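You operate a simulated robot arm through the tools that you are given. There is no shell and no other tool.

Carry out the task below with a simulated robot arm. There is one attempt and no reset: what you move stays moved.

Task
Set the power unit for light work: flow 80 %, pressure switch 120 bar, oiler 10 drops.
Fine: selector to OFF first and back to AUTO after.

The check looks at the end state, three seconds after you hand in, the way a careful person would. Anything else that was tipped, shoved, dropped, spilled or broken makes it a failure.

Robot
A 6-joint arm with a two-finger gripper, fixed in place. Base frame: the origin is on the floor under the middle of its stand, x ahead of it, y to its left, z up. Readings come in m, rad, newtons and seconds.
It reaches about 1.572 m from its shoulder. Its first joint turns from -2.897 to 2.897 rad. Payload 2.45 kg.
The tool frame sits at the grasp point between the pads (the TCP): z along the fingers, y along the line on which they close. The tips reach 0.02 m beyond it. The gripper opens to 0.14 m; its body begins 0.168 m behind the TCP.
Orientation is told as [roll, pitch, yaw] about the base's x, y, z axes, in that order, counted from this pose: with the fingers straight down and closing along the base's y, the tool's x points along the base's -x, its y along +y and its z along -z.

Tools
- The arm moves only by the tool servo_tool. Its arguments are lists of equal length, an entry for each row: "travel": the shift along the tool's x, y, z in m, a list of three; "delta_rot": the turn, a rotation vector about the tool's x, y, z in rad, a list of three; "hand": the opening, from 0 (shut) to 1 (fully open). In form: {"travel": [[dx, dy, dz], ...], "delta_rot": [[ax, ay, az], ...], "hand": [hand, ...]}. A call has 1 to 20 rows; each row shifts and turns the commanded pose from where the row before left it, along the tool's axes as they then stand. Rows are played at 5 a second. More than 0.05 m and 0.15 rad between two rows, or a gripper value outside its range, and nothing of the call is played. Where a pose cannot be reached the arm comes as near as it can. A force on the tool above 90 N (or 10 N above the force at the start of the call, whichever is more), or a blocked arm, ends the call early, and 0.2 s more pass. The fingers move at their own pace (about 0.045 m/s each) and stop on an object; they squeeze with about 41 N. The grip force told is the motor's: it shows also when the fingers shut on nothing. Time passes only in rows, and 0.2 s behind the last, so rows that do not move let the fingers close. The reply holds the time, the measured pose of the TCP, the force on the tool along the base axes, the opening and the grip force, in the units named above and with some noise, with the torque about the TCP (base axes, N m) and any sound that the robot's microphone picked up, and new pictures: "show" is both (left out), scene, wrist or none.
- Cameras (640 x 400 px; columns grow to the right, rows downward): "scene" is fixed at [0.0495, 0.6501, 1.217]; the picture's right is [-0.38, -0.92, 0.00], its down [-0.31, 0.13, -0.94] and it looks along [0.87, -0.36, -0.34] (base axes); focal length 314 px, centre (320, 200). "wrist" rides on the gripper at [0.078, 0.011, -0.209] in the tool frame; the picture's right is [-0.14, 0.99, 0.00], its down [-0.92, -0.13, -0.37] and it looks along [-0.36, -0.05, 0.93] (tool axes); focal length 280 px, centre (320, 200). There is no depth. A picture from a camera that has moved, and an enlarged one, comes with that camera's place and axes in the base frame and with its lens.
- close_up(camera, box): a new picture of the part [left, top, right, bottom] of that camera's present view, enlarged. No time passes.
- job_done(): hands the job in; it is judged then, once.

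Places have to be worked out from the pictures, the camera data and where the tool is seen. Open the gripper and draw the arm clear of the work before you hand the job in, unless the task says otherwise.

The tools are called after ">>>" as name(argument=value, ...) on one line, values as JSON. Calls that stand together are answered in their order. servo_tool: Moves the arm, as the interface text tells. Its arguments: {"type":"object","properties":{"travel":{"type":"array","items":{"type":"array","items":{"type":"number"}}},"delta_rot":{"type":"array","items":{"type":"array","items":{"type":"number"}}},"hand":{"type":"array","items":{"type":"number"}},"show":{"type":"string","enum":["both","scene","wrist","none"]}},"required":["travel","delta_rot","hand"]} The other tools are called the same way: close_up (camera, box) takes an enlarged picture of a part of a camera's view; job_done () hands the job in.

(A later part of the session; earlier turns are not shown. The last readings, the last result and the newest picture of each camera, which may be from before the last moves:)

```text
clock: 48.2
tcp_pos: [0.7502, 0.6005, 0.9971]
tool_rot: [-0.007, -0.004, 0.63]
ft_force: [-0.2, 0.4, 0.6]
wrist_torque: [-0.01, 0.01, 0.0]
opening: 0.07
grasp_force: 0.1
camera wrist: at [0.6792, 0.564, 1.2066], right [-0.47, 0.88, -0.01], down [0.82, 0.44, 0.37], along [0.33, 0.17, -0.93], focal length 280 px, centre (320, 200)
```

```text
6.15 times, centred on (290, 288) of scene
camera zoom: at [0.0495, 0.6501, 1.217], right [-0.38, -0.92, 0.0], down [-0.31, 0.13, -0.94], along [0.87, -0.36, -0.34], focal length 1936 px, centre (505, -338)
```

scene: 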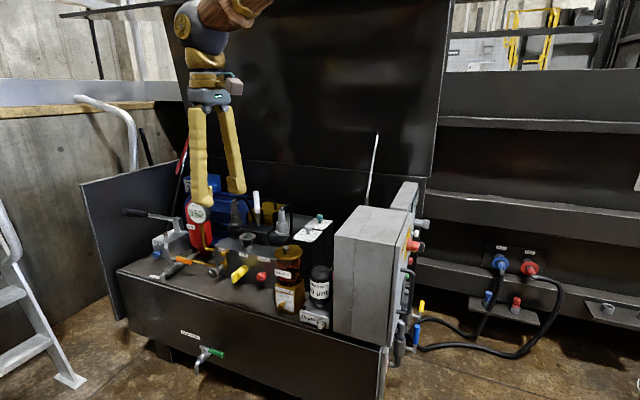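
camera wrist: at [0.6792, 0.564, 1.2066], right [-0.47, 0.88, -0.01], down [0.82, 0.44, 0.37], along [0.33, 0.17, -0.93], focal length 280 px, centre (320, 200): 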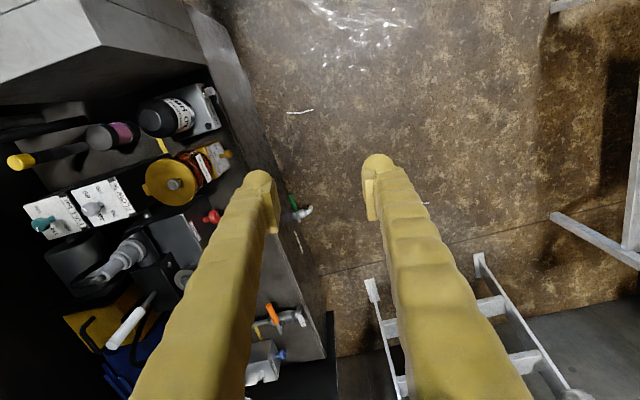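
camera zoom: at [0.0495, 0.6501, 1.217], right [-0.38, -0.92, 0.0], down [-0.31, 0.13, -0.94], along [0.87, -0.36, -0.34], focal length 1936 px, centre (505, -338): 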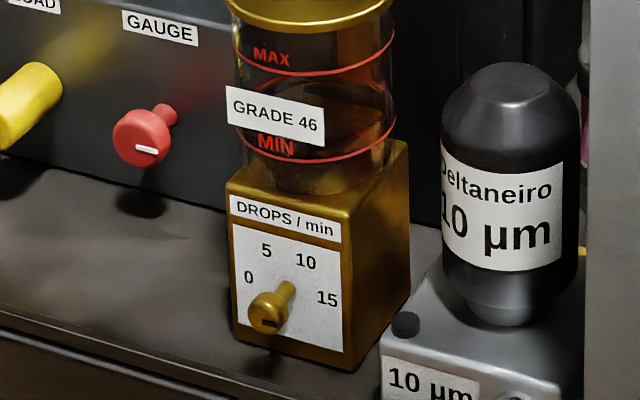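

I zoom in on the oiler knob to read its present setting.

>>> close_up(camera="scene", box=[278, 285, 298, 310])

>>> close_up(camera="wrist", box=[130, 130, 250, 230])

>>> close_up(camera="wrist", box=[20, 170, 150, 250])

```text
16.00 times, centred on (288, 298) of scene
camera zoom: at [0.0495, 0.6501, 1.217], right [-0.38, -0.92, 0.0], down [-0.31, 0.13, -0.94], along [0.87, -0.36, -0.34], focal length 5032 px, centre (832, -1360)
```

zoom: 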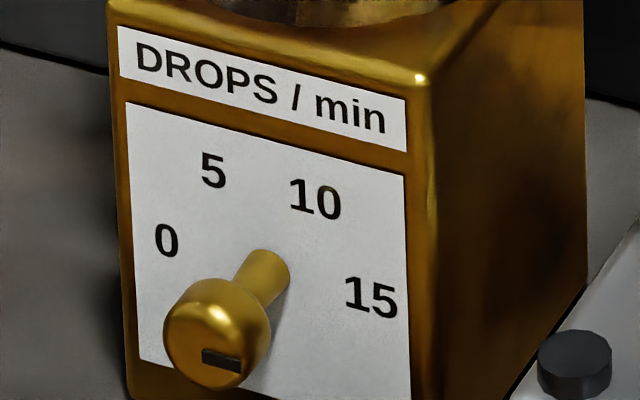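

```text
4.00 times, centred on (190, 180) of wrist
camera zoom: at [0.6792, 0.564, 1.2066], right [-0.47, 0.88, -0.01], down [0.82, 0.44, 0.37], along [0.33, 0.17, -0.93], focal length 1122 px, centre (840, 280)
```

zoom: 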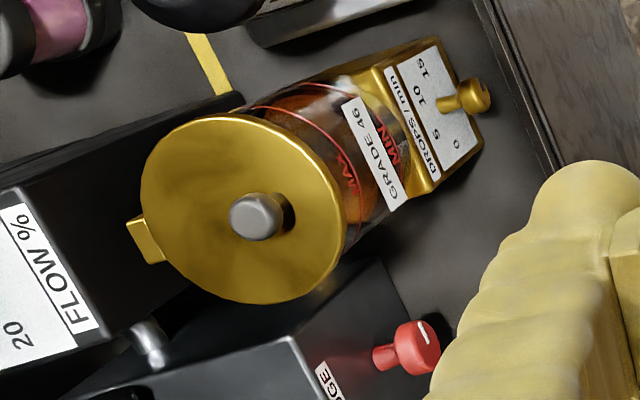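

```text
4.92 times, centred on (85, 210) of wrist
camera zoom: at [0.6792, 0.564, 1.2066], right [-0.47, 0.88, -0.01], down [0.82, 0.44, 0.37], along [0.33, 0.17, -0.93], focal length 1380 px, centre (1477, 151)
```

zoom: 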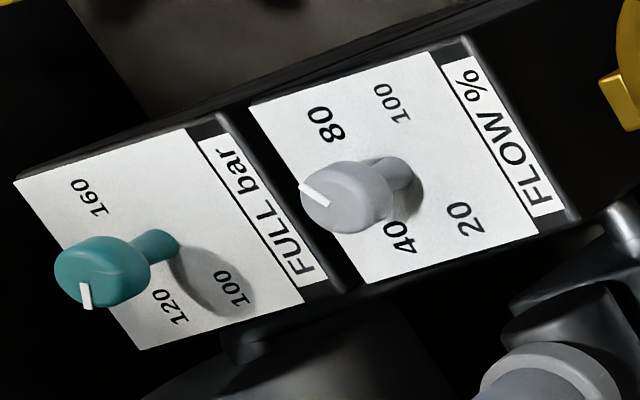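

Flow and pressure pointers still look right from this side. The oiler pointer is at 15, and 10 is 60° counter-clockwise from the front. Its head front is at about (0.914,0.435,0.516), facing (-0.705,0.709). I turn to face it and tilt the tool down toward horizontal, staying up in free air.

>>> servo_tool(travel=[[0, 0, 0], [0, 0, 0], [0, 0, 0], [0, 0, 0], [0, 0, 0], [0, 0, 0], [0, 0, 0], [0, 0, 0], [0, 0, 0], [0, 0, 0], [0, 0, 0], [0, 0, 0], [0, 0, 0], [0, 0, 0], [0, 0, 0], [0, 0, 0], [0, 0, 0], [0, 0, 0], [0, 0, 0]], delta_rot=[[0, 0, 0.1418], [0, 0, 0.1418], [0, 0, 0.1418], [0, 0, 0.1418], [0, 0, 0.1418], [0, 0, 0.1418], [0, 0, 0.1418], [0, 0, 0.1418], [0, 0, 0.1418], [0, 0, 0.1418], [0, -0.1333, 0], [0, -0.1333, 0], [0, -0.1333, 0], [0, -0.1333, 0], [0, -0.1333, 0], [0, -0.1333, 0], [0, -0.1333, 0], [0, -0.1333, 0], [0, -0.1333, 0]], hand=[0.5, 0.5, 0.5, 0.5, 0.5, 0.5, 0.5, 0.5, 0.5, 0.5, 0.5, 0.5, 0.5, 0.5, 0.5, 0.5, 0.5, 0.5, 0.5])

```text
clock: 52.2
tcp_pos: [0.7499, 0.6002, 1.0011]
tool_rot: [0.014, -1.21, -0.8]
ft_force: [-0.9, -0.1, 0.7]
wrist_torque: [0.04, 0.01, 0.01]
opening: 0.0697
grasp_force: 0.1
camera wrist: at [0.6008, 0.7655, 1.0017], right [0.74, 0.66, 0.13], down [-0.11, -0.08, 0.99], along [0.67, -0.74, 0.01], focal length 280 px, centre (320, 200)
```

scene: 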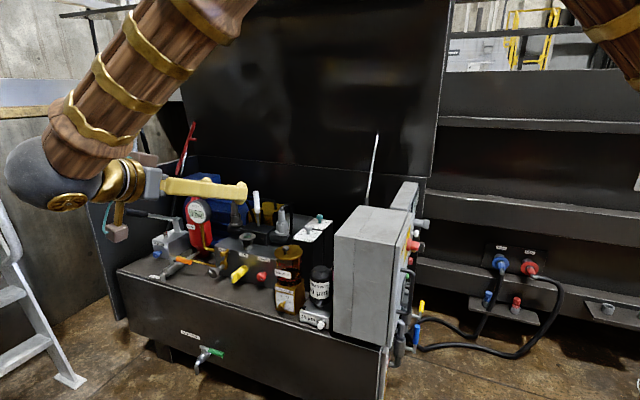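
wrist: 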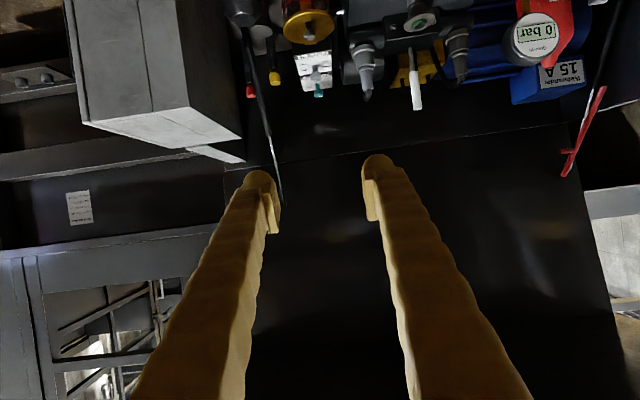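

The arm handles this orientation. I lower to about 0.15 m in front of the oiler knob for a square view.

>>> servo_tool(travel=[[0.041, 0.0002, 0.0244], [0.041, 0.0002, 0.0244], [0.041, 0.0002, 0.0244], [0.041, 0.0002, 0.0244], [0.041, 0.0002, 0.0244], [0.041, 0.0002, 0.0244], [0.041, 0.0002, 0.0244], [0.041, 0.0002, 0.0244], [0.041, 0.0002, 0.0244], [0.041, 0.0002, 0.0244]], delta_rot=[[0, 0, 0], [0, 0, 0], [0, 0, 0], [0, 0, 0], [0, 0, 0], [0, 0, 0], [0, 0, 0], [0, 0, 0], [0, 0, 0], [0, 0, 0]], hand=[0.5, 0.5, 0.5, 0.5, 0.5, 0.5, 0.5, 0.5, 0.5, 0.5])

>>> close_up(camera="wrist", box=[240, 120, 400, 260])

```text
clock: 54.4
tcp_pos: [0.8112, 0.5475, 0.532]
tool_rot: [0.012, -1.207, -0.797]
ft_force: [0.5, 0.2, 1.6]
wrist_torque: [0.06, 0.07, -0.03]
opening: 0.07
grasp_force: 0.1
camera wrist: at [0.662, 0.7123, 0.5334], right [0.74, 0.66, 0.13], down [-0.11, -0.08, 0.99], along [0.67, -0.74, 0.01], focal length 280 px, centre (320, 200)
```

scene: 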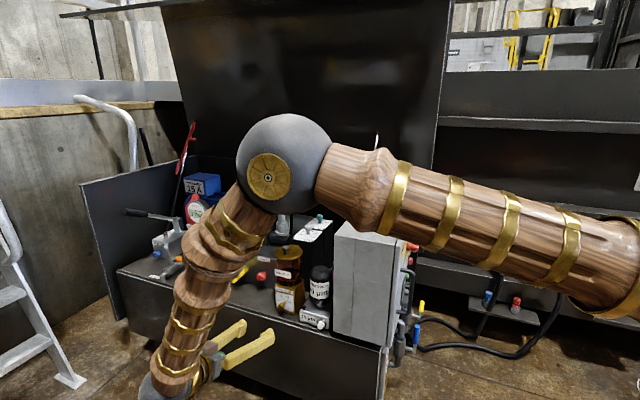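
wrist: 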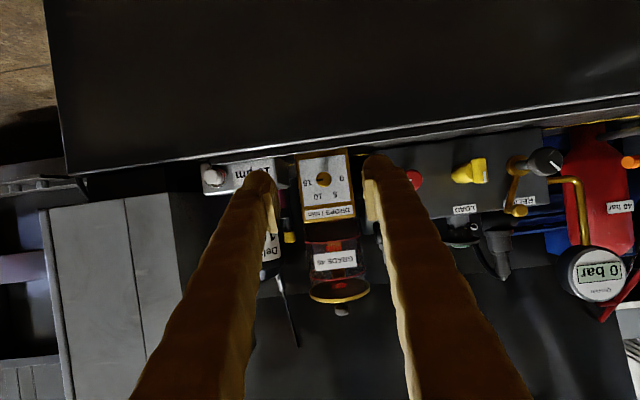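

```text
2.86 times, centred on (320, 190) of wrist
camera zoom: at [0.662, 0.7123, 0.5334], right [0.74, 0.66, 0.13], down [-0.11, -0.08, 0.99], along [0.67, -0.74, 0.01], focal length 801 px, centre (320, 229)
```

zoom: 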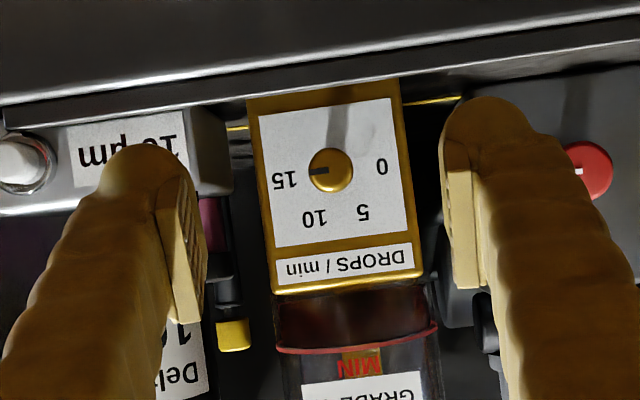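

Square view of the oiler: pointer at 15 as judged, knob head about 21 mm across near (0.919,0.440,0.509). I take a tighter view to refine the knob centre and the plate's orientation.

>>> close_up(camera="wrist", box=[295, 145, 360, 215])

```text
5.71 times, centred on (328, 180) of wrist
camera zoom: at [0.662, 0.7123, 0.5334], right [0.74, 0.66, 0.13], down [-0.11, -0.08, 0.99], along [0.67, -0.74, 0.01], focal length 1602 px, centre (277, 314)
```

zoom: 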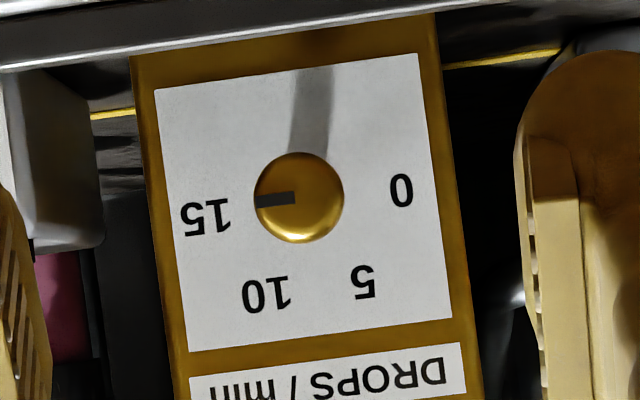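

The plate faces square at −45° yaw, the knob stands 30 mm off it, and its axis is about 43 mm above the deck. I level the tool and roll it 30° so that the 60° turn stays symmetric and the lower finger clears the deck, then line up still 12 cm off.

>>> servo_tool(travel=[[0, 0, 0], [0, 0, 0], [0, 0, 0], [0, 0, 0], [0, 0, 0], [0.0203, -0.0106, 0.03], [0, 0, 0]], delta_rot=[[-0.019, -0.0711, 0.1027], [-0.019, -0.0711, 0.1027], [-0.019, -0.0711, 0.1027], [-0.019, -0.0711, 0.1027], [-0.019, -0.0711, 0.1027], [0, 0, 0], [0, 0, 0]], hand=[0.4, 0.3, 0.27, 0.27, 0.27, 0.27, 0.27])

>>> close_up(camera="wrist", box=[260, 120, 380, 240])

```text
clock: 56.0
tcp_pos: [0.9074, 0.6195, 0.516]
tool_rot: [1.573, -1.055, -2.364]
ft_force: [0.0, 0.2, 0.6]
wrist_torque: [0.01, 0.0, -0.01]
opening: 0.0377
grasp_force: 0.1
out of reach, approached as far as the arm can: row 3, 4, 5, 6
camera wrist: at [0.7951, 0.8006, 0.4532], right [0.56, 0.56, 0.61], down [-0.66, -0.14, 0.74], along [0.49, -0.82, 0.29], focal length 280 px, centre (320, 200)
```

scene: 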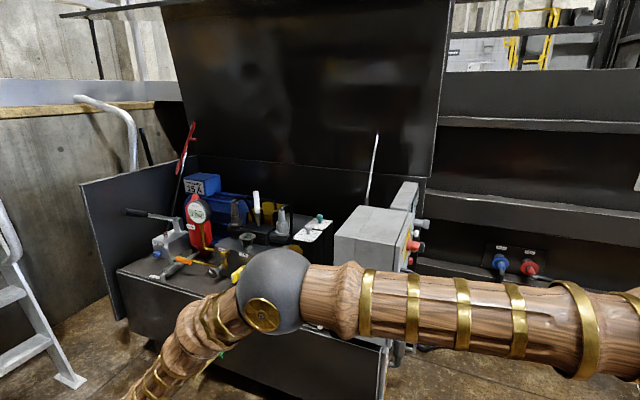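
wrist: 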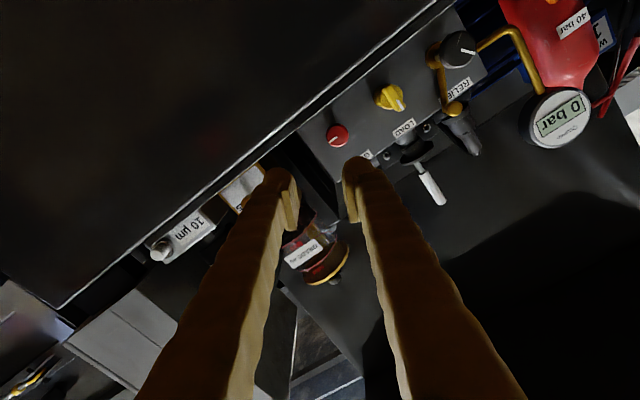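

```text
3.33 times, centred on (320, 180) of wrist
camera zoom: at [0.7951, 0.8006, 0.4532], right [0.56, 0.56, 0.61], down [-0.66, -0.14, 0.74], along [0.49, -0.82, 0.29], focal length 935 px, centre (320, 267)
```

zoom: 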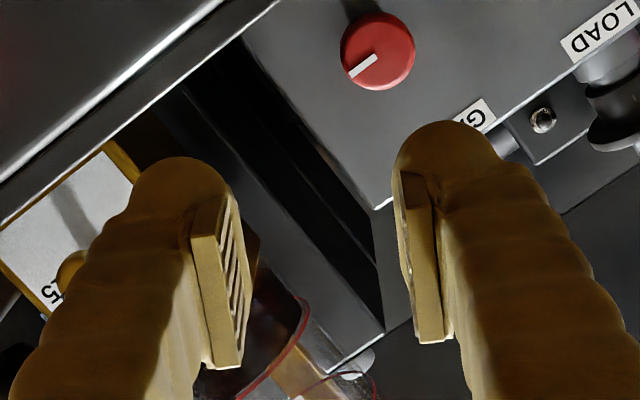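

That roll pushed the last wrist joint to its limit (it ended up ~12 cm to the left, touching nothing). Because the gripper is symmetric, I roll it 180° the other way in this free spot, which puts the last joint mid-range with the camera on top.

>>> servo_tool(travel=[[0, 0, -0.01], [0, 0, -0.01], [0, 0, 0], [0, 0, 0], [0, 0, 0], [0, 0, 0], [0, 0, 0], [0, 0, 0], [0, 0, 0], [0, 0, 0], [0, 0, 0], [0, 0, 0], [0, 0, 0], [0, 0, 0], [0, 0, 0], [0, 0, 0], [0, 0, 0], [0, 0, 0], [0, 0, 0], [0, 0, 0]], delta_rot=[[0, 0, -0.149], [0, 0, -0.149], [0, 0, -0.149], [0, 0, -0.149], [0, 0, -0.149], [0, 0, -0.149], [0, 0, -0.149], [0, 0, -0.149], [0, 0, -0.149], [0, 0, -0.149], [0, 0, -0.149], [0, 0, -0.149], [0, 0, -0.149], [0, 0, -0.149], [0, 0, -0.149], [0, 0, -0.149], [0, 0, -0.149], [0, 0, -0.149], [0, 0, -0.149], [0, 0, -0.149]], hand=[0.27, 0.27, 0.27, 0.27, 0.27, 0.27, 0.27, 0.27, 0.27, 0.27, 0.27, 0.27, 0.27, 0.27, 0.27, 0.27, 0.27, 0.27, 0.27, 0.27])

```text
clock: 60.2
tcp_pos: [0.8929, 0.6322, 0.5158]
tool_rot: [-1.572, 0.889, 0.783]
ft_force: [-0.5, 0.3, -0.6]
wrist_torque: [0.02, -0.04, 0.01]
opening: 0.0376
grasp_force: 0.1
camera wrist: at [0.7055, 0.7387, 0.5707], right [-0.48, -0.48, -0.73], down [0.22, 0.74, -0.64], along [0.85, -0.47, -0.25], focal length 280 px, centre (320, 200)
```

scene: 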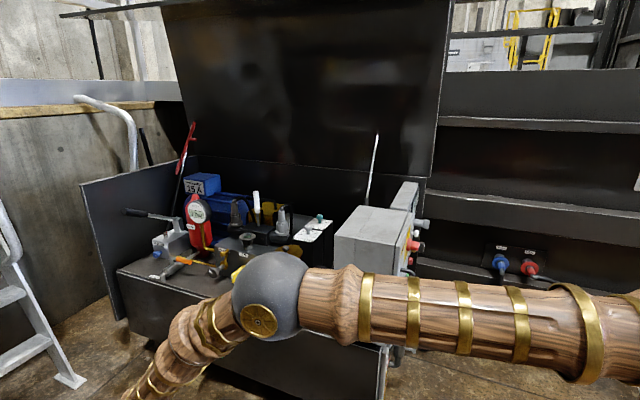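
wrist: 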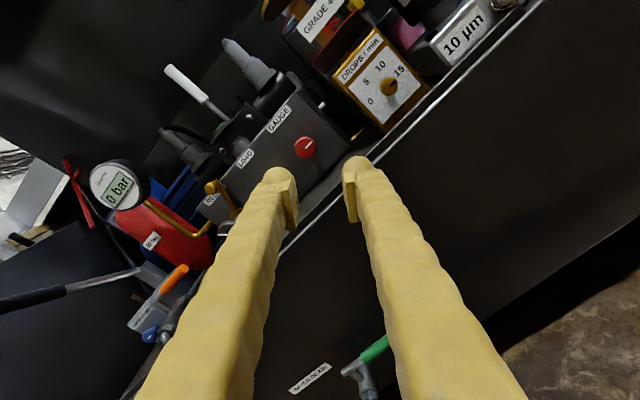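

Now the wrist has range and the camera is on top. I finish the roll to 30° equivalent and shift right to stand 10 cm in front of the oiler knob.

>>> servo_tool(travel=[[0, 0, 0], [0, 0, 0], [0.0181, 0.0346, 0.0181], [0.0181, 0.0346, 0.0181], [0.0181, 0.0346, 0.0181], [0, 0, 0]], delta_rot=[[0, 0, -0.0808], [0, 0, -0.0808], [0, 0, 0], [0, 0, 0], [0, 0, 0], [0, 0, 0]], hand=[0.27, 0.27, 0.27, 0.27, 0.27, 0.27])

>>> close_up(camera="wrist", box=[260, 120, 380, 240])

```text
clock: 61.6
tcp_pos: [0.8486, 0.5113, 0.5098]
tool_rot: [-1.573, 1.049, 0.783]
ft_force: [0.0, -0.3, -0.9]
wrist_torque: [0.0, 0.02, -0.01]
opening: 0.0381
grasp_force: 0.2
camera wrist: at [0.6685, 0.6242, 0.5738], right [-0.56, -0.56, -0.61], down [0.14, 0.66, -0.73], along [0.82, -0.5, -0.29], focal length 280 px, centre (320, 200)
```

scene: 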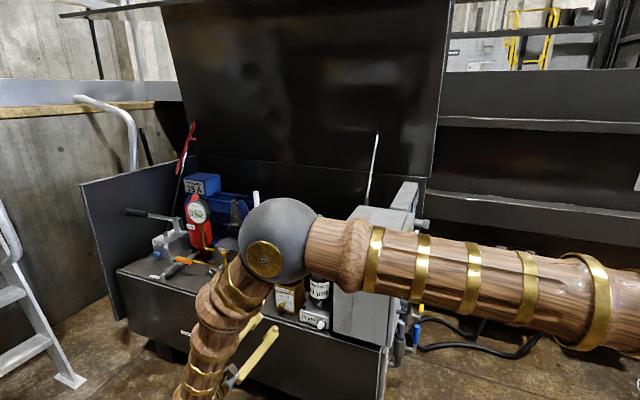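
wrist: 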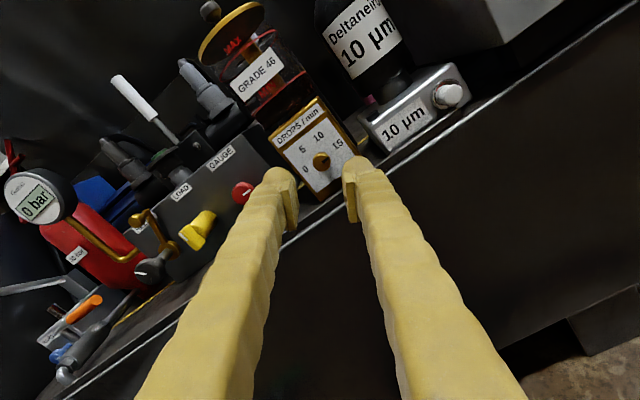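

```text
3.33 times, centred on (320, 180) of wrist
camera zoom: at [0.6685, 0.6242, 0.5738], right [-0.56, -0.56, -0.61], down [0.14, 0.66, -0.73], along [0.82, -0.5, -0.29], focal length 935 px, centre (320, 267)
```

zoom: 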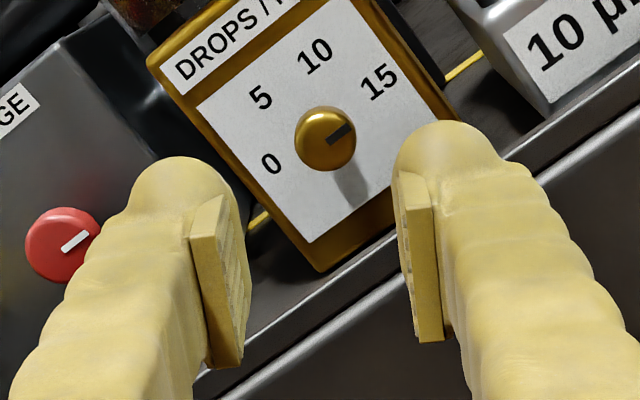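

The pose is reached and the view is upright. The knob lies about 6 mm toward up-right of the tool axis and 10 cm ahead. I correct and move 6 cm closer, then re-check.

>>> servo_tool(travel=[[0.0055, 0.001, 0.03], [0, 0, 0.03]], delta_rot=[[0, 0, 0], [0, 0, 0]], hand=[0.27, 0.27], show="wrist")

>>> close_up(camera="wrist", box=[260, 120, 380, 240])

```text
clock: 62.2
tcp_pos: [0.8894, 0.4657, 0.5149]
tool_rot: [-1.572, 1.05, 0.783]
ft_force: [-0.4, 0.4, -0.7]
wrist_torque: [0.02, 0.0, 0.01]
opening: 0.0377
grasp_force: 0.1
camera wrist: at [0.7089, 0.5791, 0.5782], right [-0.56, -0.56, -0.61], down [0.14, 0.66, -0.74], along [0.82, -0.5, -0.29], focal length 280 px, centre (320, 200)
```

wrist: 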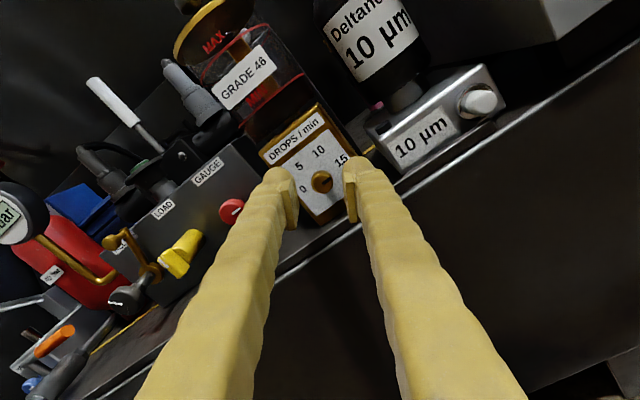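

```text
3.33 times, centred on (320, 180) of wrist
camera zoom: at [0.7089, 0.5791, 0.5782], right [-0.56, -0.56, -0.61], down [0.14, 0.66, -0.74], along [0.82, -0.5, -0.29], focal length 935 px, centre (320, 267)
```

zoom: 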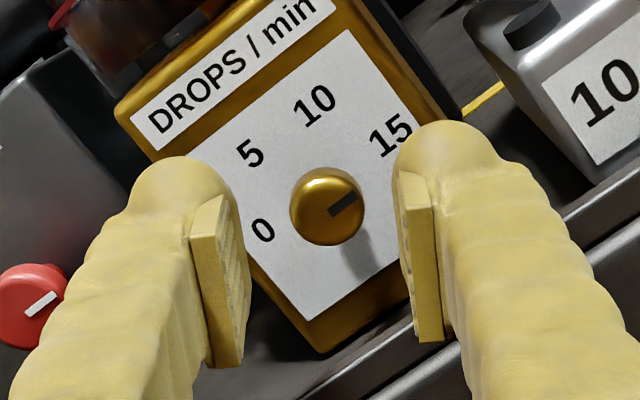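

The knob is now within 1 mm of the tool axis, about 39 mm ahead. I advance 30 mm and check.

>>> servo_tool(travel=[[0.0006, 0.0006, 0.015], [0, 0, 0.015]], delta_rot=[[0, 0, 0], [0, 0, 0]], hand=[0.27, 0.27], show="wrist")

>>> close_up(camera="wrist", box=[260, 130, 380, 250])

```text
clock: 62.8
tcp_pos: [0.9104, 0.4442, 0.5167]
tool_rot: [-1.572, 1.05, 0.785]
ft_force: [0.4, -0.8, 0.5]
wrist_torque: [0.01, -0.02, -0.01]
opening: 0.0377
grasp_force: 0.1
camera wrist: at [0.7295, 0.5578, 0.5783], right [-0.56, -0.56, -0.61], down [0.14, 0.66, -0.73], along [0.82, -0.5, -0.29], focal length 280 px, centre (320, 200)
```

wrist: 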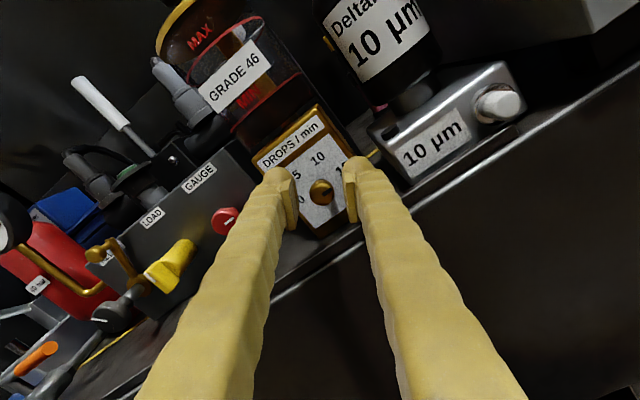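

```text
3.33 times, centred on (320, 190) of wrist
camera zoom: at [0.7295, 0.5578, 0.5783], right [-0.56, -0.56, -0.61], down [0.14, 0.66, -0.73], along [0.82, -0.5, -0.29], focal length 935 px, centre (320, 233)
```

zoom: 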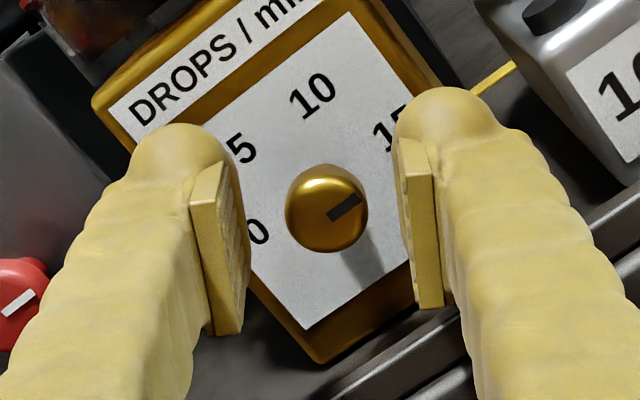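

Nearly there: the head front is about 6–9 mm ahead and centred. I advance 8 mm and close on the knob head.

>>> servo_tool(travel=[[0, 0.001, 0.008], [0, 0, 0], [0, 0, 0], [0, 0, 0], [0, 0, 0]], delta_rot=[[0, 0, 0], [0, 0, 0], [0, 0, 0], [0, 0, 0], [0, 0, 0]], hand=[0.27, 0.2, 0.1, 0, 0], show="wrist")

>>> close_up(camera="wrist", box=[270, 140, 370, 240])

```text
clock: 64.0
tcp_pos: [0.9156, 0.4377, 0.5146]
tool_rot: [-1.573, 1.051, 0.784]
ft_force: [16.1, 7.4, 3.7]
wrist_torque: [0.01, -0.15, 0.22]
opening: 0.0189
grasp_force: 39.4
camera wrist: at [0.7342, 0.5513, 0.5783], right [-0.56, -0.56, -0.61], down [0.14, 0.66, -0.73], along [0.82, -0.5, -0.29], focal length 280 px, centre (320, 200)
```

wrist: 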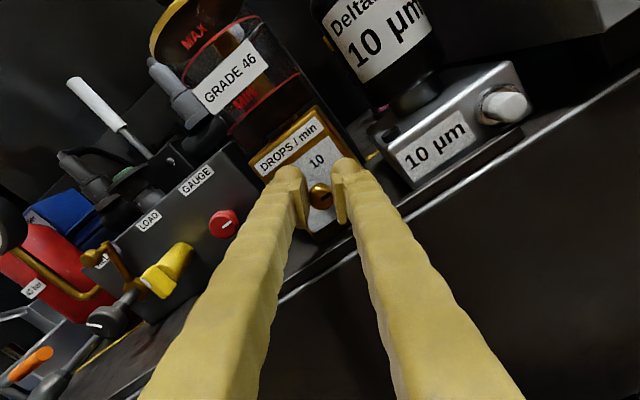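

```text
4.00 times, centred on (320, 190) of wrist
camera zoom: at [0.7342, 0.5513, 0.5783], right [-0.56, -0.56, -0.61], down [0.14, 0.66, -0.73], along [0.82, -0.5, -0.29], focal length 1122 px, centre (320, 240)
```

zoom: 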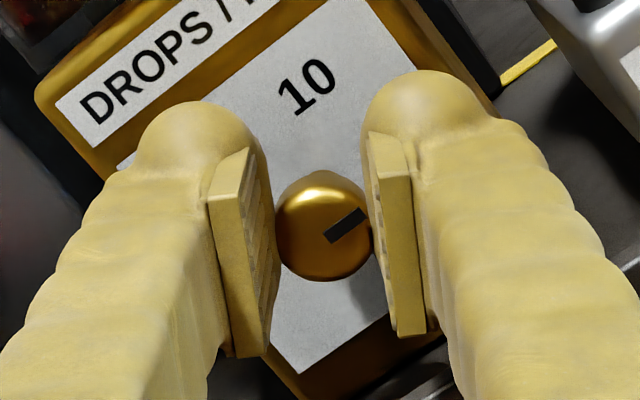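

The oiler knob (19 mm) is gripped with low load. I turn it 60° counter-clockwise (seen from the front) toward 10.

>>> servo_tool(travel=[[0, -0.0004, 0], [0, 0, 0], [0, 0, 0], [0, 0, 0], [0, 0, 0], [0, 0, 0], [0, 0, 0], [0, 0, 0], [0, 0, 0]], delta_rot=[[0, 0, -0.1309], [0, 0, -0.1309], [0, 0, -0.1309], [0, 0, -0.1309], [0, 0, -0.1309], [0, 0, -0.1309], [0, 0, -0.1309], [0, 0, -0.1309], [0, 0, 0]], hand=[0, 0, 0, 0, 0, 0, 0, 0, 0], show="wrist")

>>> close_up(camera="wrist", box=[270, 140, 370, 240])

```text
clock: 65.2
tcp_pos: [0.9173, 0.4418, 0.5165]
tool_rot: [1.566, 1.507, -2.354]
ft_force: [19.1, 13.1, -11.2]
wrist_torque: [0.46, 0.21, 0.14]
opening: 0.0183
grasp_force: 43.4
stopped in row 5: the force on the tool passed its limit at 91 N (the readings are from after the stop); the commanded pose is now the measured one
camera wrist: at [0.7652, 0.5837, 0.5966], right [-0.7, -0.71, -0.07], down [-0.21, 0.31, -0.93], along [0.68, -0.63, -0.37], focal length 280 px, centre (320, 200)
```

wrist: 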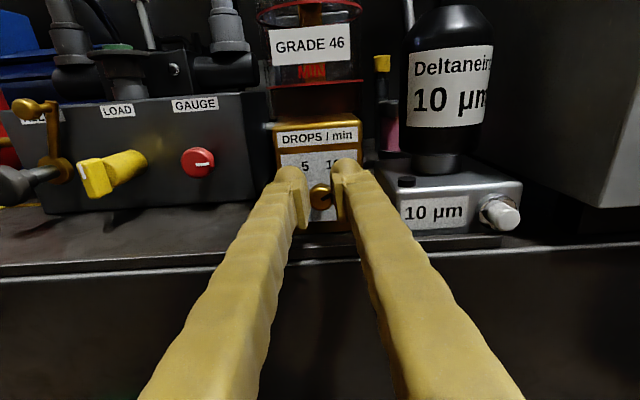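

```text
4.00 times, centred on (320, 190) of wrist
camera zoom: at [0.7652, 0.5837, 0.5966], right [-0.7, -0.71, -0.07], down [-0.21, 0.31, -0.93], along [0.68, -0.63, -0.37], focal length 1122 px, centre (320, 240)
```

zoom: 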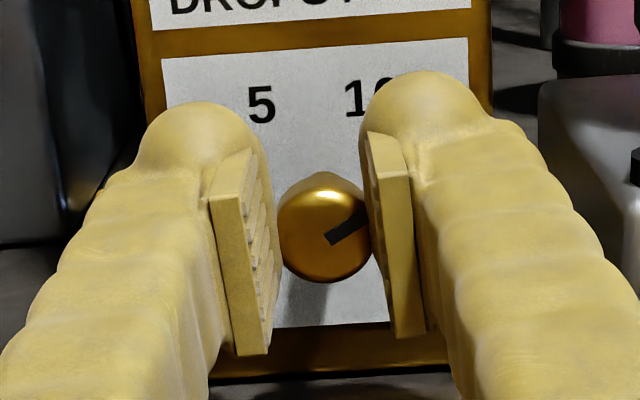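

The force limit stopped the turn at about 34° because a side load built up. The knob did follow. I relieve the side load slightly and continue in smaller steps.

>>> servo_tool(travel=[[-0.0003, -0.0006, 0], [0, 0, 0], [0, 0, 0]], delta_rot=[[0, 0, 0], [0, 0, -0.08], [0, 0, 0]], hand=[0, 0, 0], show="wrist")

>>> close_up(camera="wrist", box=[270, 140, 370, 240])

```text
clock: 66.0
tcp_pos: [0.9168, 0.4411, 0.5182]
tool_rot: [1.577, 1.426, -2.345]
ft_force: [30.0, 21.3, -10.2]
wrist_torque: [0.24, -0.14, 0.41]
opening: 0.0185
grasp_force: 44.3
camera wrist: at [0.77, 0.5888, 0.5965], right [-0.7, -0.71, 0.01], down [-0.27, 0.25, -0.93], along [0.66, -0.66, -0.37], focal length 280 px, centre (320, 200)
```

wrist: 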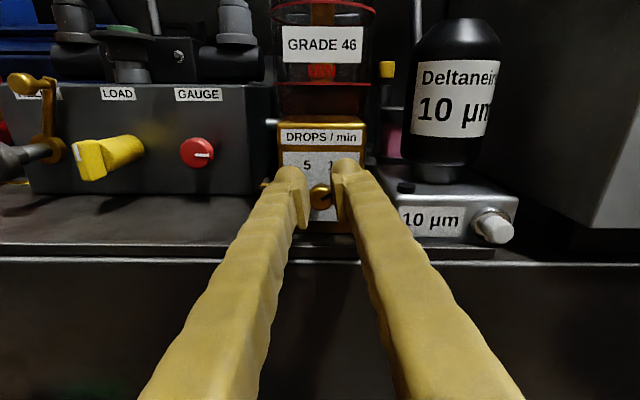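

```text
4.00 times, centred on (320, 190) of wrist
camera zoom: at [0.77, 0.5888, 0.5965], right [-0.7, -0.71, 0.01], down [-0.27, 0.25, -0.93], along [0.66, -0.66, -0.37], focal length 1122 px, centre (320, 240)
```

zoom: 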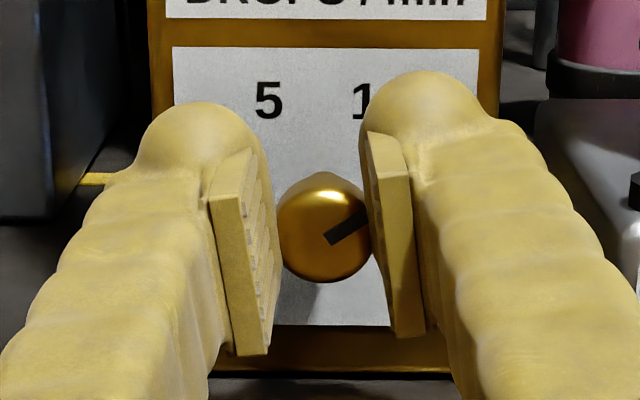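

The load is again along the closing line (37 N). I shift with it while continuing the remaining ~21.5°, with small compensating moves.

>>> servo_tool(travel=[[0, -0.001, 0], [0, -0.0003, 0], [0, -0.0003, 0], [0, 0, 0]], delta_rot=[[0, 0, 0], [0, 0, -0.095], [0, 0, -0.095], [0, 0, 0]], hand=[0, 0, 0, 0], show="none")

```text
clock: 67.0
tcp_pos: [0.9185, 0.4422, 0.5167]
tool_rot: [1.574, 1.236, -2.347]
ft_force: [28.7, 30.7, -6.4]
wrist_torque: [0.28, -0.13, 0.51]
opening: 0.0184
grasp_force: 43.6
```

About 10.6° remain, and the load is steady at 42 N. I relieve 1 mm and finish the turn.

>>> servo_tool(travel=[[0, -0.001, 0], [0, -0.0003, 0], [0, -0.0003, 0], [0, 0, 0]], delta_rot=[[0, 0, 0], [0, 0, -0.0925], [0, 0, -0.0925], [0, 0, 0]], hand=[0, 0, 0, 0], show="wrist")

>>> close_up(camera="wrist", box=[270, 140, 370, 240])

```text
clock: 68.0
tcp_pos: [0.919, 0.4436, 0.5157]
tool_rot: [1.572, 1.049, -2.35]
ft_force: [40.0, 25.6, -12.8]
wrist_torque: [0.35, -0.14, 0.5]
opening: 0.0186
grasp_force: 44.1
camera wrist: at [0.7921, 0.6113, 0.59], right [-0.65, -0.66, 0.37], down [-0.51, 0.01, -0.86], along [0.56, -0.75, -0.34], focal length 280 px, centre (320, 200)
```

wrist: 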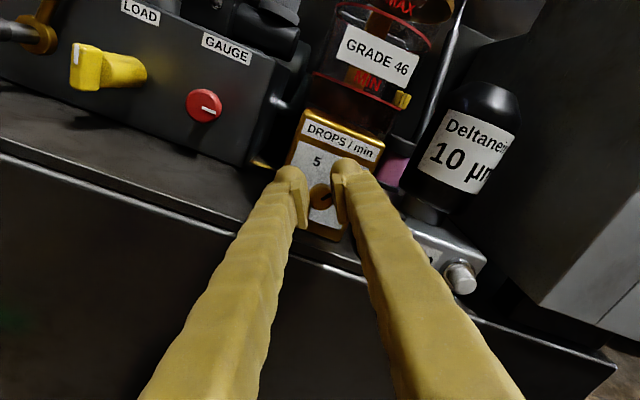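

```text
4.00 times, centred on (320, 190) of wrist
camera zoom: at [0.7921, 0.6113, 0.59], right [-0.65, -0.66, 0.37], down [-0.51, 0.01, -0.86], along [0.56, -0.75, -0.34], focal length 1122 px, centre (320, 240)
```

zoom: 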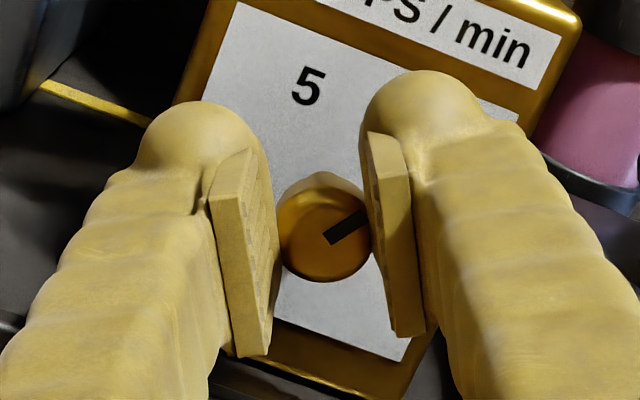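

The pointer turned 60° with the gripper; the side load comes from gripping about 6 mm off the knob's centre line. Before releasing I relieve that load so the knob isn't dragged.

>>> servo_tool(travel=[[0.0003, -0.0012, 0], [0, 0, 0]], delta_rot=[[0, 0, 0], [0, 0, 0]], hand=[0, 0], show="none")

```text
clock: 68.5
tcp_pos: [0.919, 0.4427, 0.5161]
tool_rot: [1.576, 1.05, -2.349]
ft_force: [9.5, 11.8, -3.3]
wrist_torque: [0.09, -0.04, 0.2]
opening: 0.0183
grasp_force: 43.8
```

The load dropped to 15 N. A further 0.4 mm, then I open and back away straight out.

>>> servo_tool(travel=[[0, -0.0004, 0], [0, 0, 0], [0, 0, 0], [0, 0, 0], [0, 0, -0.03], [0, 0, -0.03], [0, 0, -0.03]], delta_rot=[[0, 0, 0], [0, 0, 0], [0, 0, 0], [0, 0, 0], [0, 0, 0], [0, 0, 0], [0, 0, 0]], hand=[0, 0.15, 0.22, 0.27, 0.27, 0.27, 0.27])

>>> close_up(camera="wrist", box=[260, 120, 380, 240])

>>> close_up(camera="wrist", box=[290, 130, 350, 190])

```text
clock: 70.2
tcp_pos: [0.8566, 0.5065, 0.5141]
tool_rot: [1.573, 1.05, -2.352]
ft_force: [0.5, -1.0, -0.4]
wrist_torque: [-0.03, 0.0, -0.01]
opening: 0.0379
grasp_force: 0.1
camera wrist: at [0.7292, 0.6748, 0.5886], right [-0.65, -0.66, 0.37], down [-0.51, 0.01, -0.86], along [0.56, -0.75, -0.34], focal length 280 px, centre (320, 200)
```

scene: 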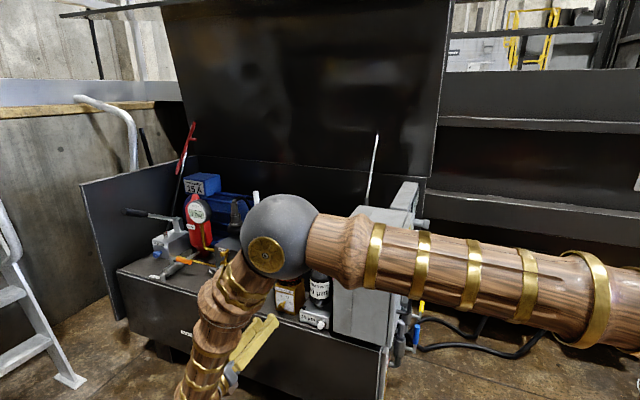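
wrist: 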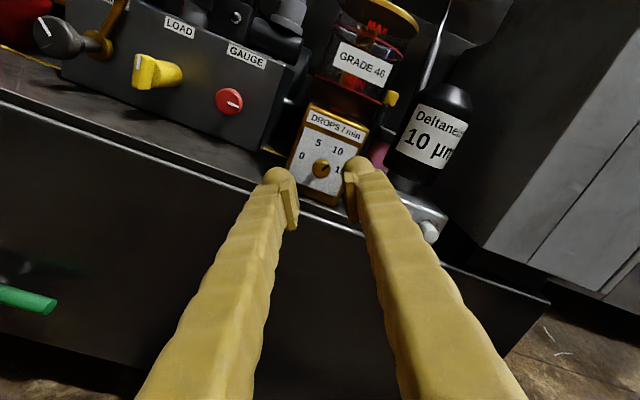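

```text
3.33 times, centred on (320, 180) of wrist
camera zoom: at [0.7292, 0.6748, 0.5886], right [-0.65, -0.66, 0.37], down [-0.51, 0.01, -0.86], along [0.56, -0.75, -0.34], focal length 935 px, centre (320, 267)
```

zoom: 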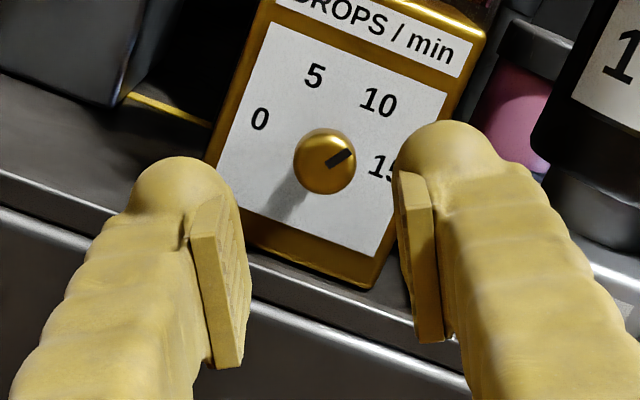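

```text
6.67 times, centred on (320, 160) of wrist
camera zoom: at [0.7292, 0.6748, 0.5886], right [-0.65, -0.66, 0.37], down [-0.51, 0.01, -0.86], along [0.56, -0.75, -0.34], focal length 1869 px, centre (320, 467)
```

zoom: 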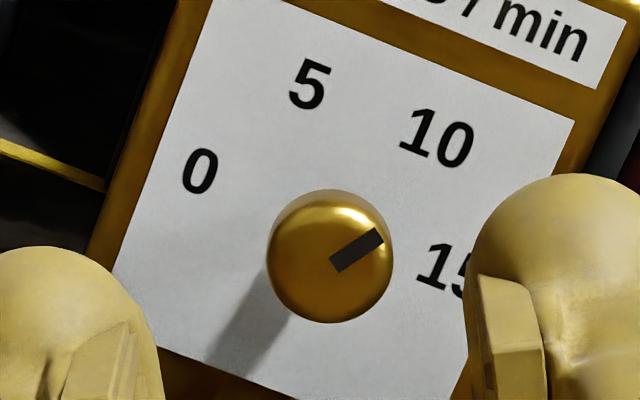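

I zoom tightly on the knob to read it precisely against the 10 mark.

>>> close_up(camera="wrist", box=[308, 146, 336, 174])

>>> close_up(camera="wrist", box=[296, 135, 346, 185])

```text
14.29 times, centred on (322, 160) of wrist
camera zoom: at [0.7292, 0.6748, 0.5886], right [-0.65, -0.66, 0.37], down [-0.51, 0.01, -0.86], along [0.56, -0.75, -0.34], focal length 4006 px, centre (291, 771)
```

zoom: 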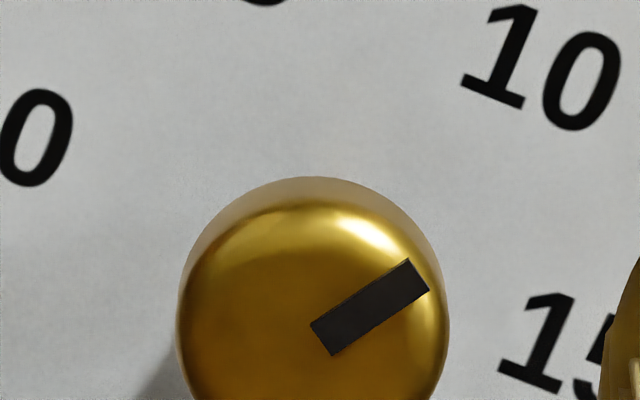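

```text
8.00 times, centred on (321, 160) of wrist
camera zoom: at [0.7292, 0.6748, 0.5886], right [-0.65, -0.66, 0.37], down [-0.51, 0.01, -0.86], along [0.56, -0.75, -0.34], focal length 2243 px, centre (312, 520)
```

zoom: 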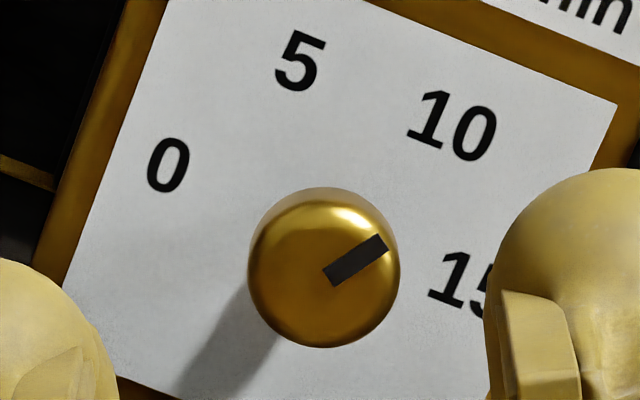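

Pointer is at about 32° against 30° for the 10 mark (≈10.2 drops), which reads as 10. Now I withdraw, rise, and level the roll before heading back to the selector.

>>> servo_tool(travel=[[0, 0, -0.045], [0, 0, -0.045], [0.039, 0.0224, 0], [0.039, 0.0224, 0], [0.039, 0.0224, 0], [0.039, 0.0224, 0], [0.039, 0.0224, 0], [0.039, 0.0224, 0], [0.039, 0.0224, 0], [0.039, 0.0224, 0], [0.039, 0.0224, 0], [0.039, 0.0224, 0], [0, 0, 0], [0, 0, 0], [0, 0, 0], [0, 0, 0]], delta_rot=[[0, 0, 0], [0, 0, 0], [0, 0, 0], [0, 0, 0], [0, 0, 0], [0, 0, 0], [0, 0, 0], [0, 0, 0], [0, 0, 0], [0, 0, 0], [0, 0, 0], [0, 0, 0], [0, 0, 0.131], [0, 0, 0.131], [0, 0, 0.131], [0, 0, 0.131]], hand=[0.3, 0.4, 0.5, 0.5, 0.5, 0.5, 0.5, 0.5, 0.5, 0.5, 0.5, 0.5, 0.5, 0.5, 0.5, 0.5])

>>> close_up(camera="scene", box=[220, 230, 350, 340])

>>> close_up(camera="scene", box=[278, 285, 298, 310])

```text
clock: 73.5
tcp_pos: [0.7922, 0.5708, 0.9664]
tool_rot: [-1.79, 1.567, 0.573]
ft_force: [-0.4, 0.2, 0.2]
wrist_torque: [0.01, 0.03, 0.03]
opening: 0.0701
grasp_force: 0.1
camera wrist: at [0.6355, 0.7095, 1.0439], right [-0.7, -0.7, -0.14], down [-0.17, 0.35, -0.92], along [0.7, -0.62, -0.36], focal length 280 px, centre (320, 200)
```

scene: 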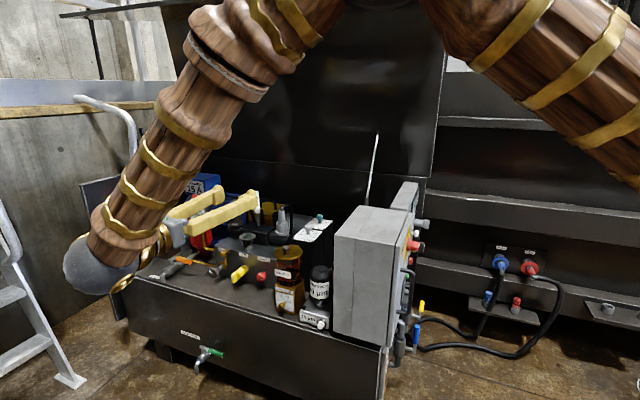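
wrist: 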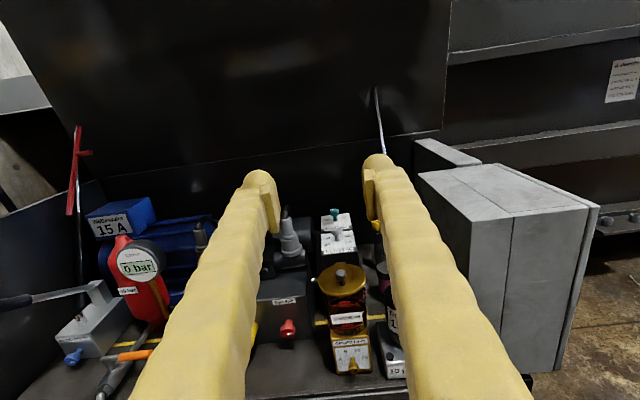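

```text
3.64 times, centred on (285, 285) of scene
camera zoom: at [0.0495, 0.6501, 1.217], right [-0.38, -0.92, 0.0], down [-0.31, 0.13, -0.94], along [0.87, -0.36, -0.34], focal length 1144 px, centre (447, -109)
```

zoom: 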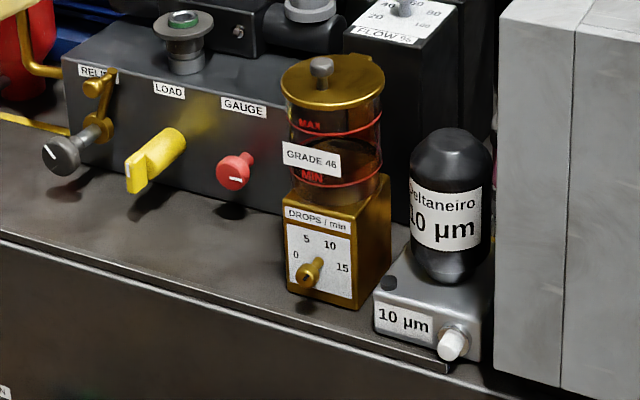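

```text
16.00 times, centred on (288, 298) of scene
camera zoom: at [0.0495, 0.6501, 1.217], right [-0.38, -0.92, 0.0], down [-0.31, 0.13, -0.94], along [0.87, -0.36, -0.34], focal length 5032 px, centre (832, -1360)
```

zoom: 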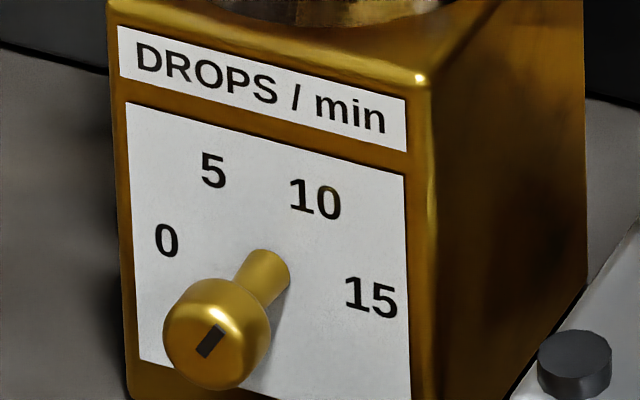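

The oiler body sits exactly where it was, and its pointer shows 10. I now bring the tool upright here in free air.

>>> servo_tool(travel=[[0, 0, 0], [0, 0, 0], [0, 0, 0], [0, 0, 0], [0, 0, 0], [0, 0, 0], [0, 0, 0], [0, 0, 0], [0, 0, 0], [0, 0, 0], [0, 0, 0]], delta_rot=[[0, -0.1428, 0], [0, -0.1428, 0], [0, -0.1428, 0], [0, -0.1428, 0], [0, -0.1428, 0], [0, -0.1428, 0], [0, -0.1428, 0], [0, -0.1428, 0], [0, -0.1428, 0], [0, -0.1428, 0], [0, -0.1428, 0]], hand=[0.5, 0.5, 0.5, 0.5, 0.5, 0.5, 0.5, 0.5, 0.5, 0.5, 0.5], show="scene")

```text
clock: 76.0
tcp_pos: [0.7914, 0.5722, 0.9653]
tool_rot: [-0.001, 0.0, 2.361]
ft_force: [0.9, -0.1, -0.1]
wrist_torque: [0.01, 0.0, 0.01]
opening: 0.0699
grasp_force: 0.1
```

scene: 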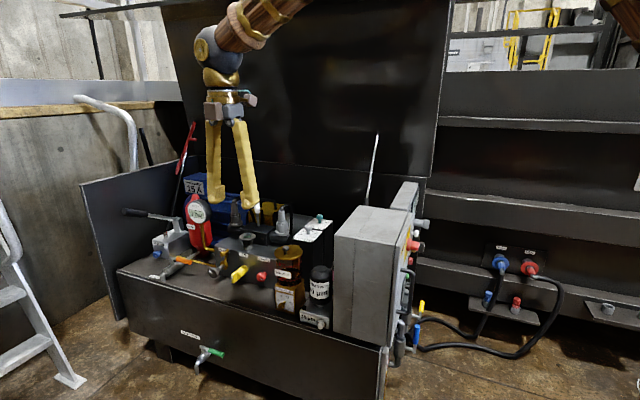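

Upright. I now turn the yaw back to 45° and travel toward the control-panel side.

>>> servo_tool(travel=[[0, 0, 0], [0, 0, 0], [0, 0, 0], [0, 0, 0], [0, 0, 0], [0, 0, 0], [0, 0, 0], [0, 0, 0], [0, 0, 0], [0, 0, 0], [0, 0, 0], [0.0433, -0.0163, -0.0035], [0.0433, -0.0163, -0.0035], [0.0433, -0.0163, -0.0035], [0.0433, -0.0163, -0.0035], [0.0433, -0.0163, -0.0035], [0.0433, -0.0163, -0.0035], [0.0433, -0.0163, -0.0035], [0.0433, -0.0163, -0.0035], [0.0433, -0.0163, -0.0035]], delta_rot=[[0, 0, 0.1433], [0, 0, 0.1433], [0, 0, 0.1433], [0, 0, 0.1433], [0, 0, 0.1433], [0, 0, 0.1433], [0, 0, 0.1433], [0, 0, 0.1433], [0, 0, 0.1433], [0, 0, 0.1433], [0, 0, 0.1433], [0, 0, 0], [0, 0, 0], [0, 0, 0], [0, 0, 0], [0, 0, 0], [0, 0, 0], [0, 0, 0], [0, 0, 0], [0, 0, 0]], hand=[0.5, 0.5, 0.5, 0.5, 0.5, 0.5, 0.5, 0.5, 0.5, 0.5, 0.5, 0.5, 0.5, 0.5, 0.5, 0.5, 0.5, 0.5, 0.5, 0.5], show="scene")

```text
clock: 80.2
tcp_pos: [0.6202, 0.1899, 0.9945]
tool_rot: [-0.002, -0.003, 0.786]
ft_force: [0.3, 0.0, 0.4]
wrist_torque: [-0.02, -0.04, -0.02]
opening: 0.0701
grasp_force: 0.1
```

scene: 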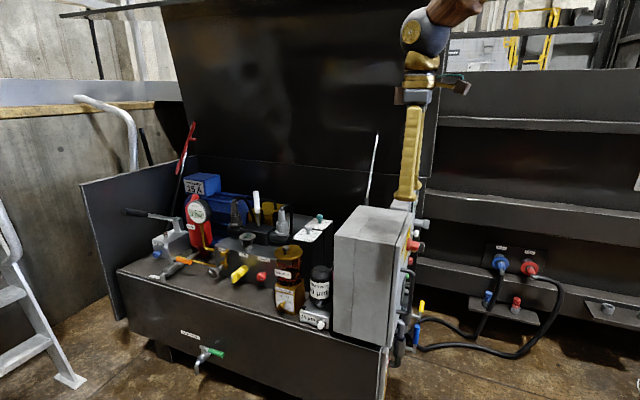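

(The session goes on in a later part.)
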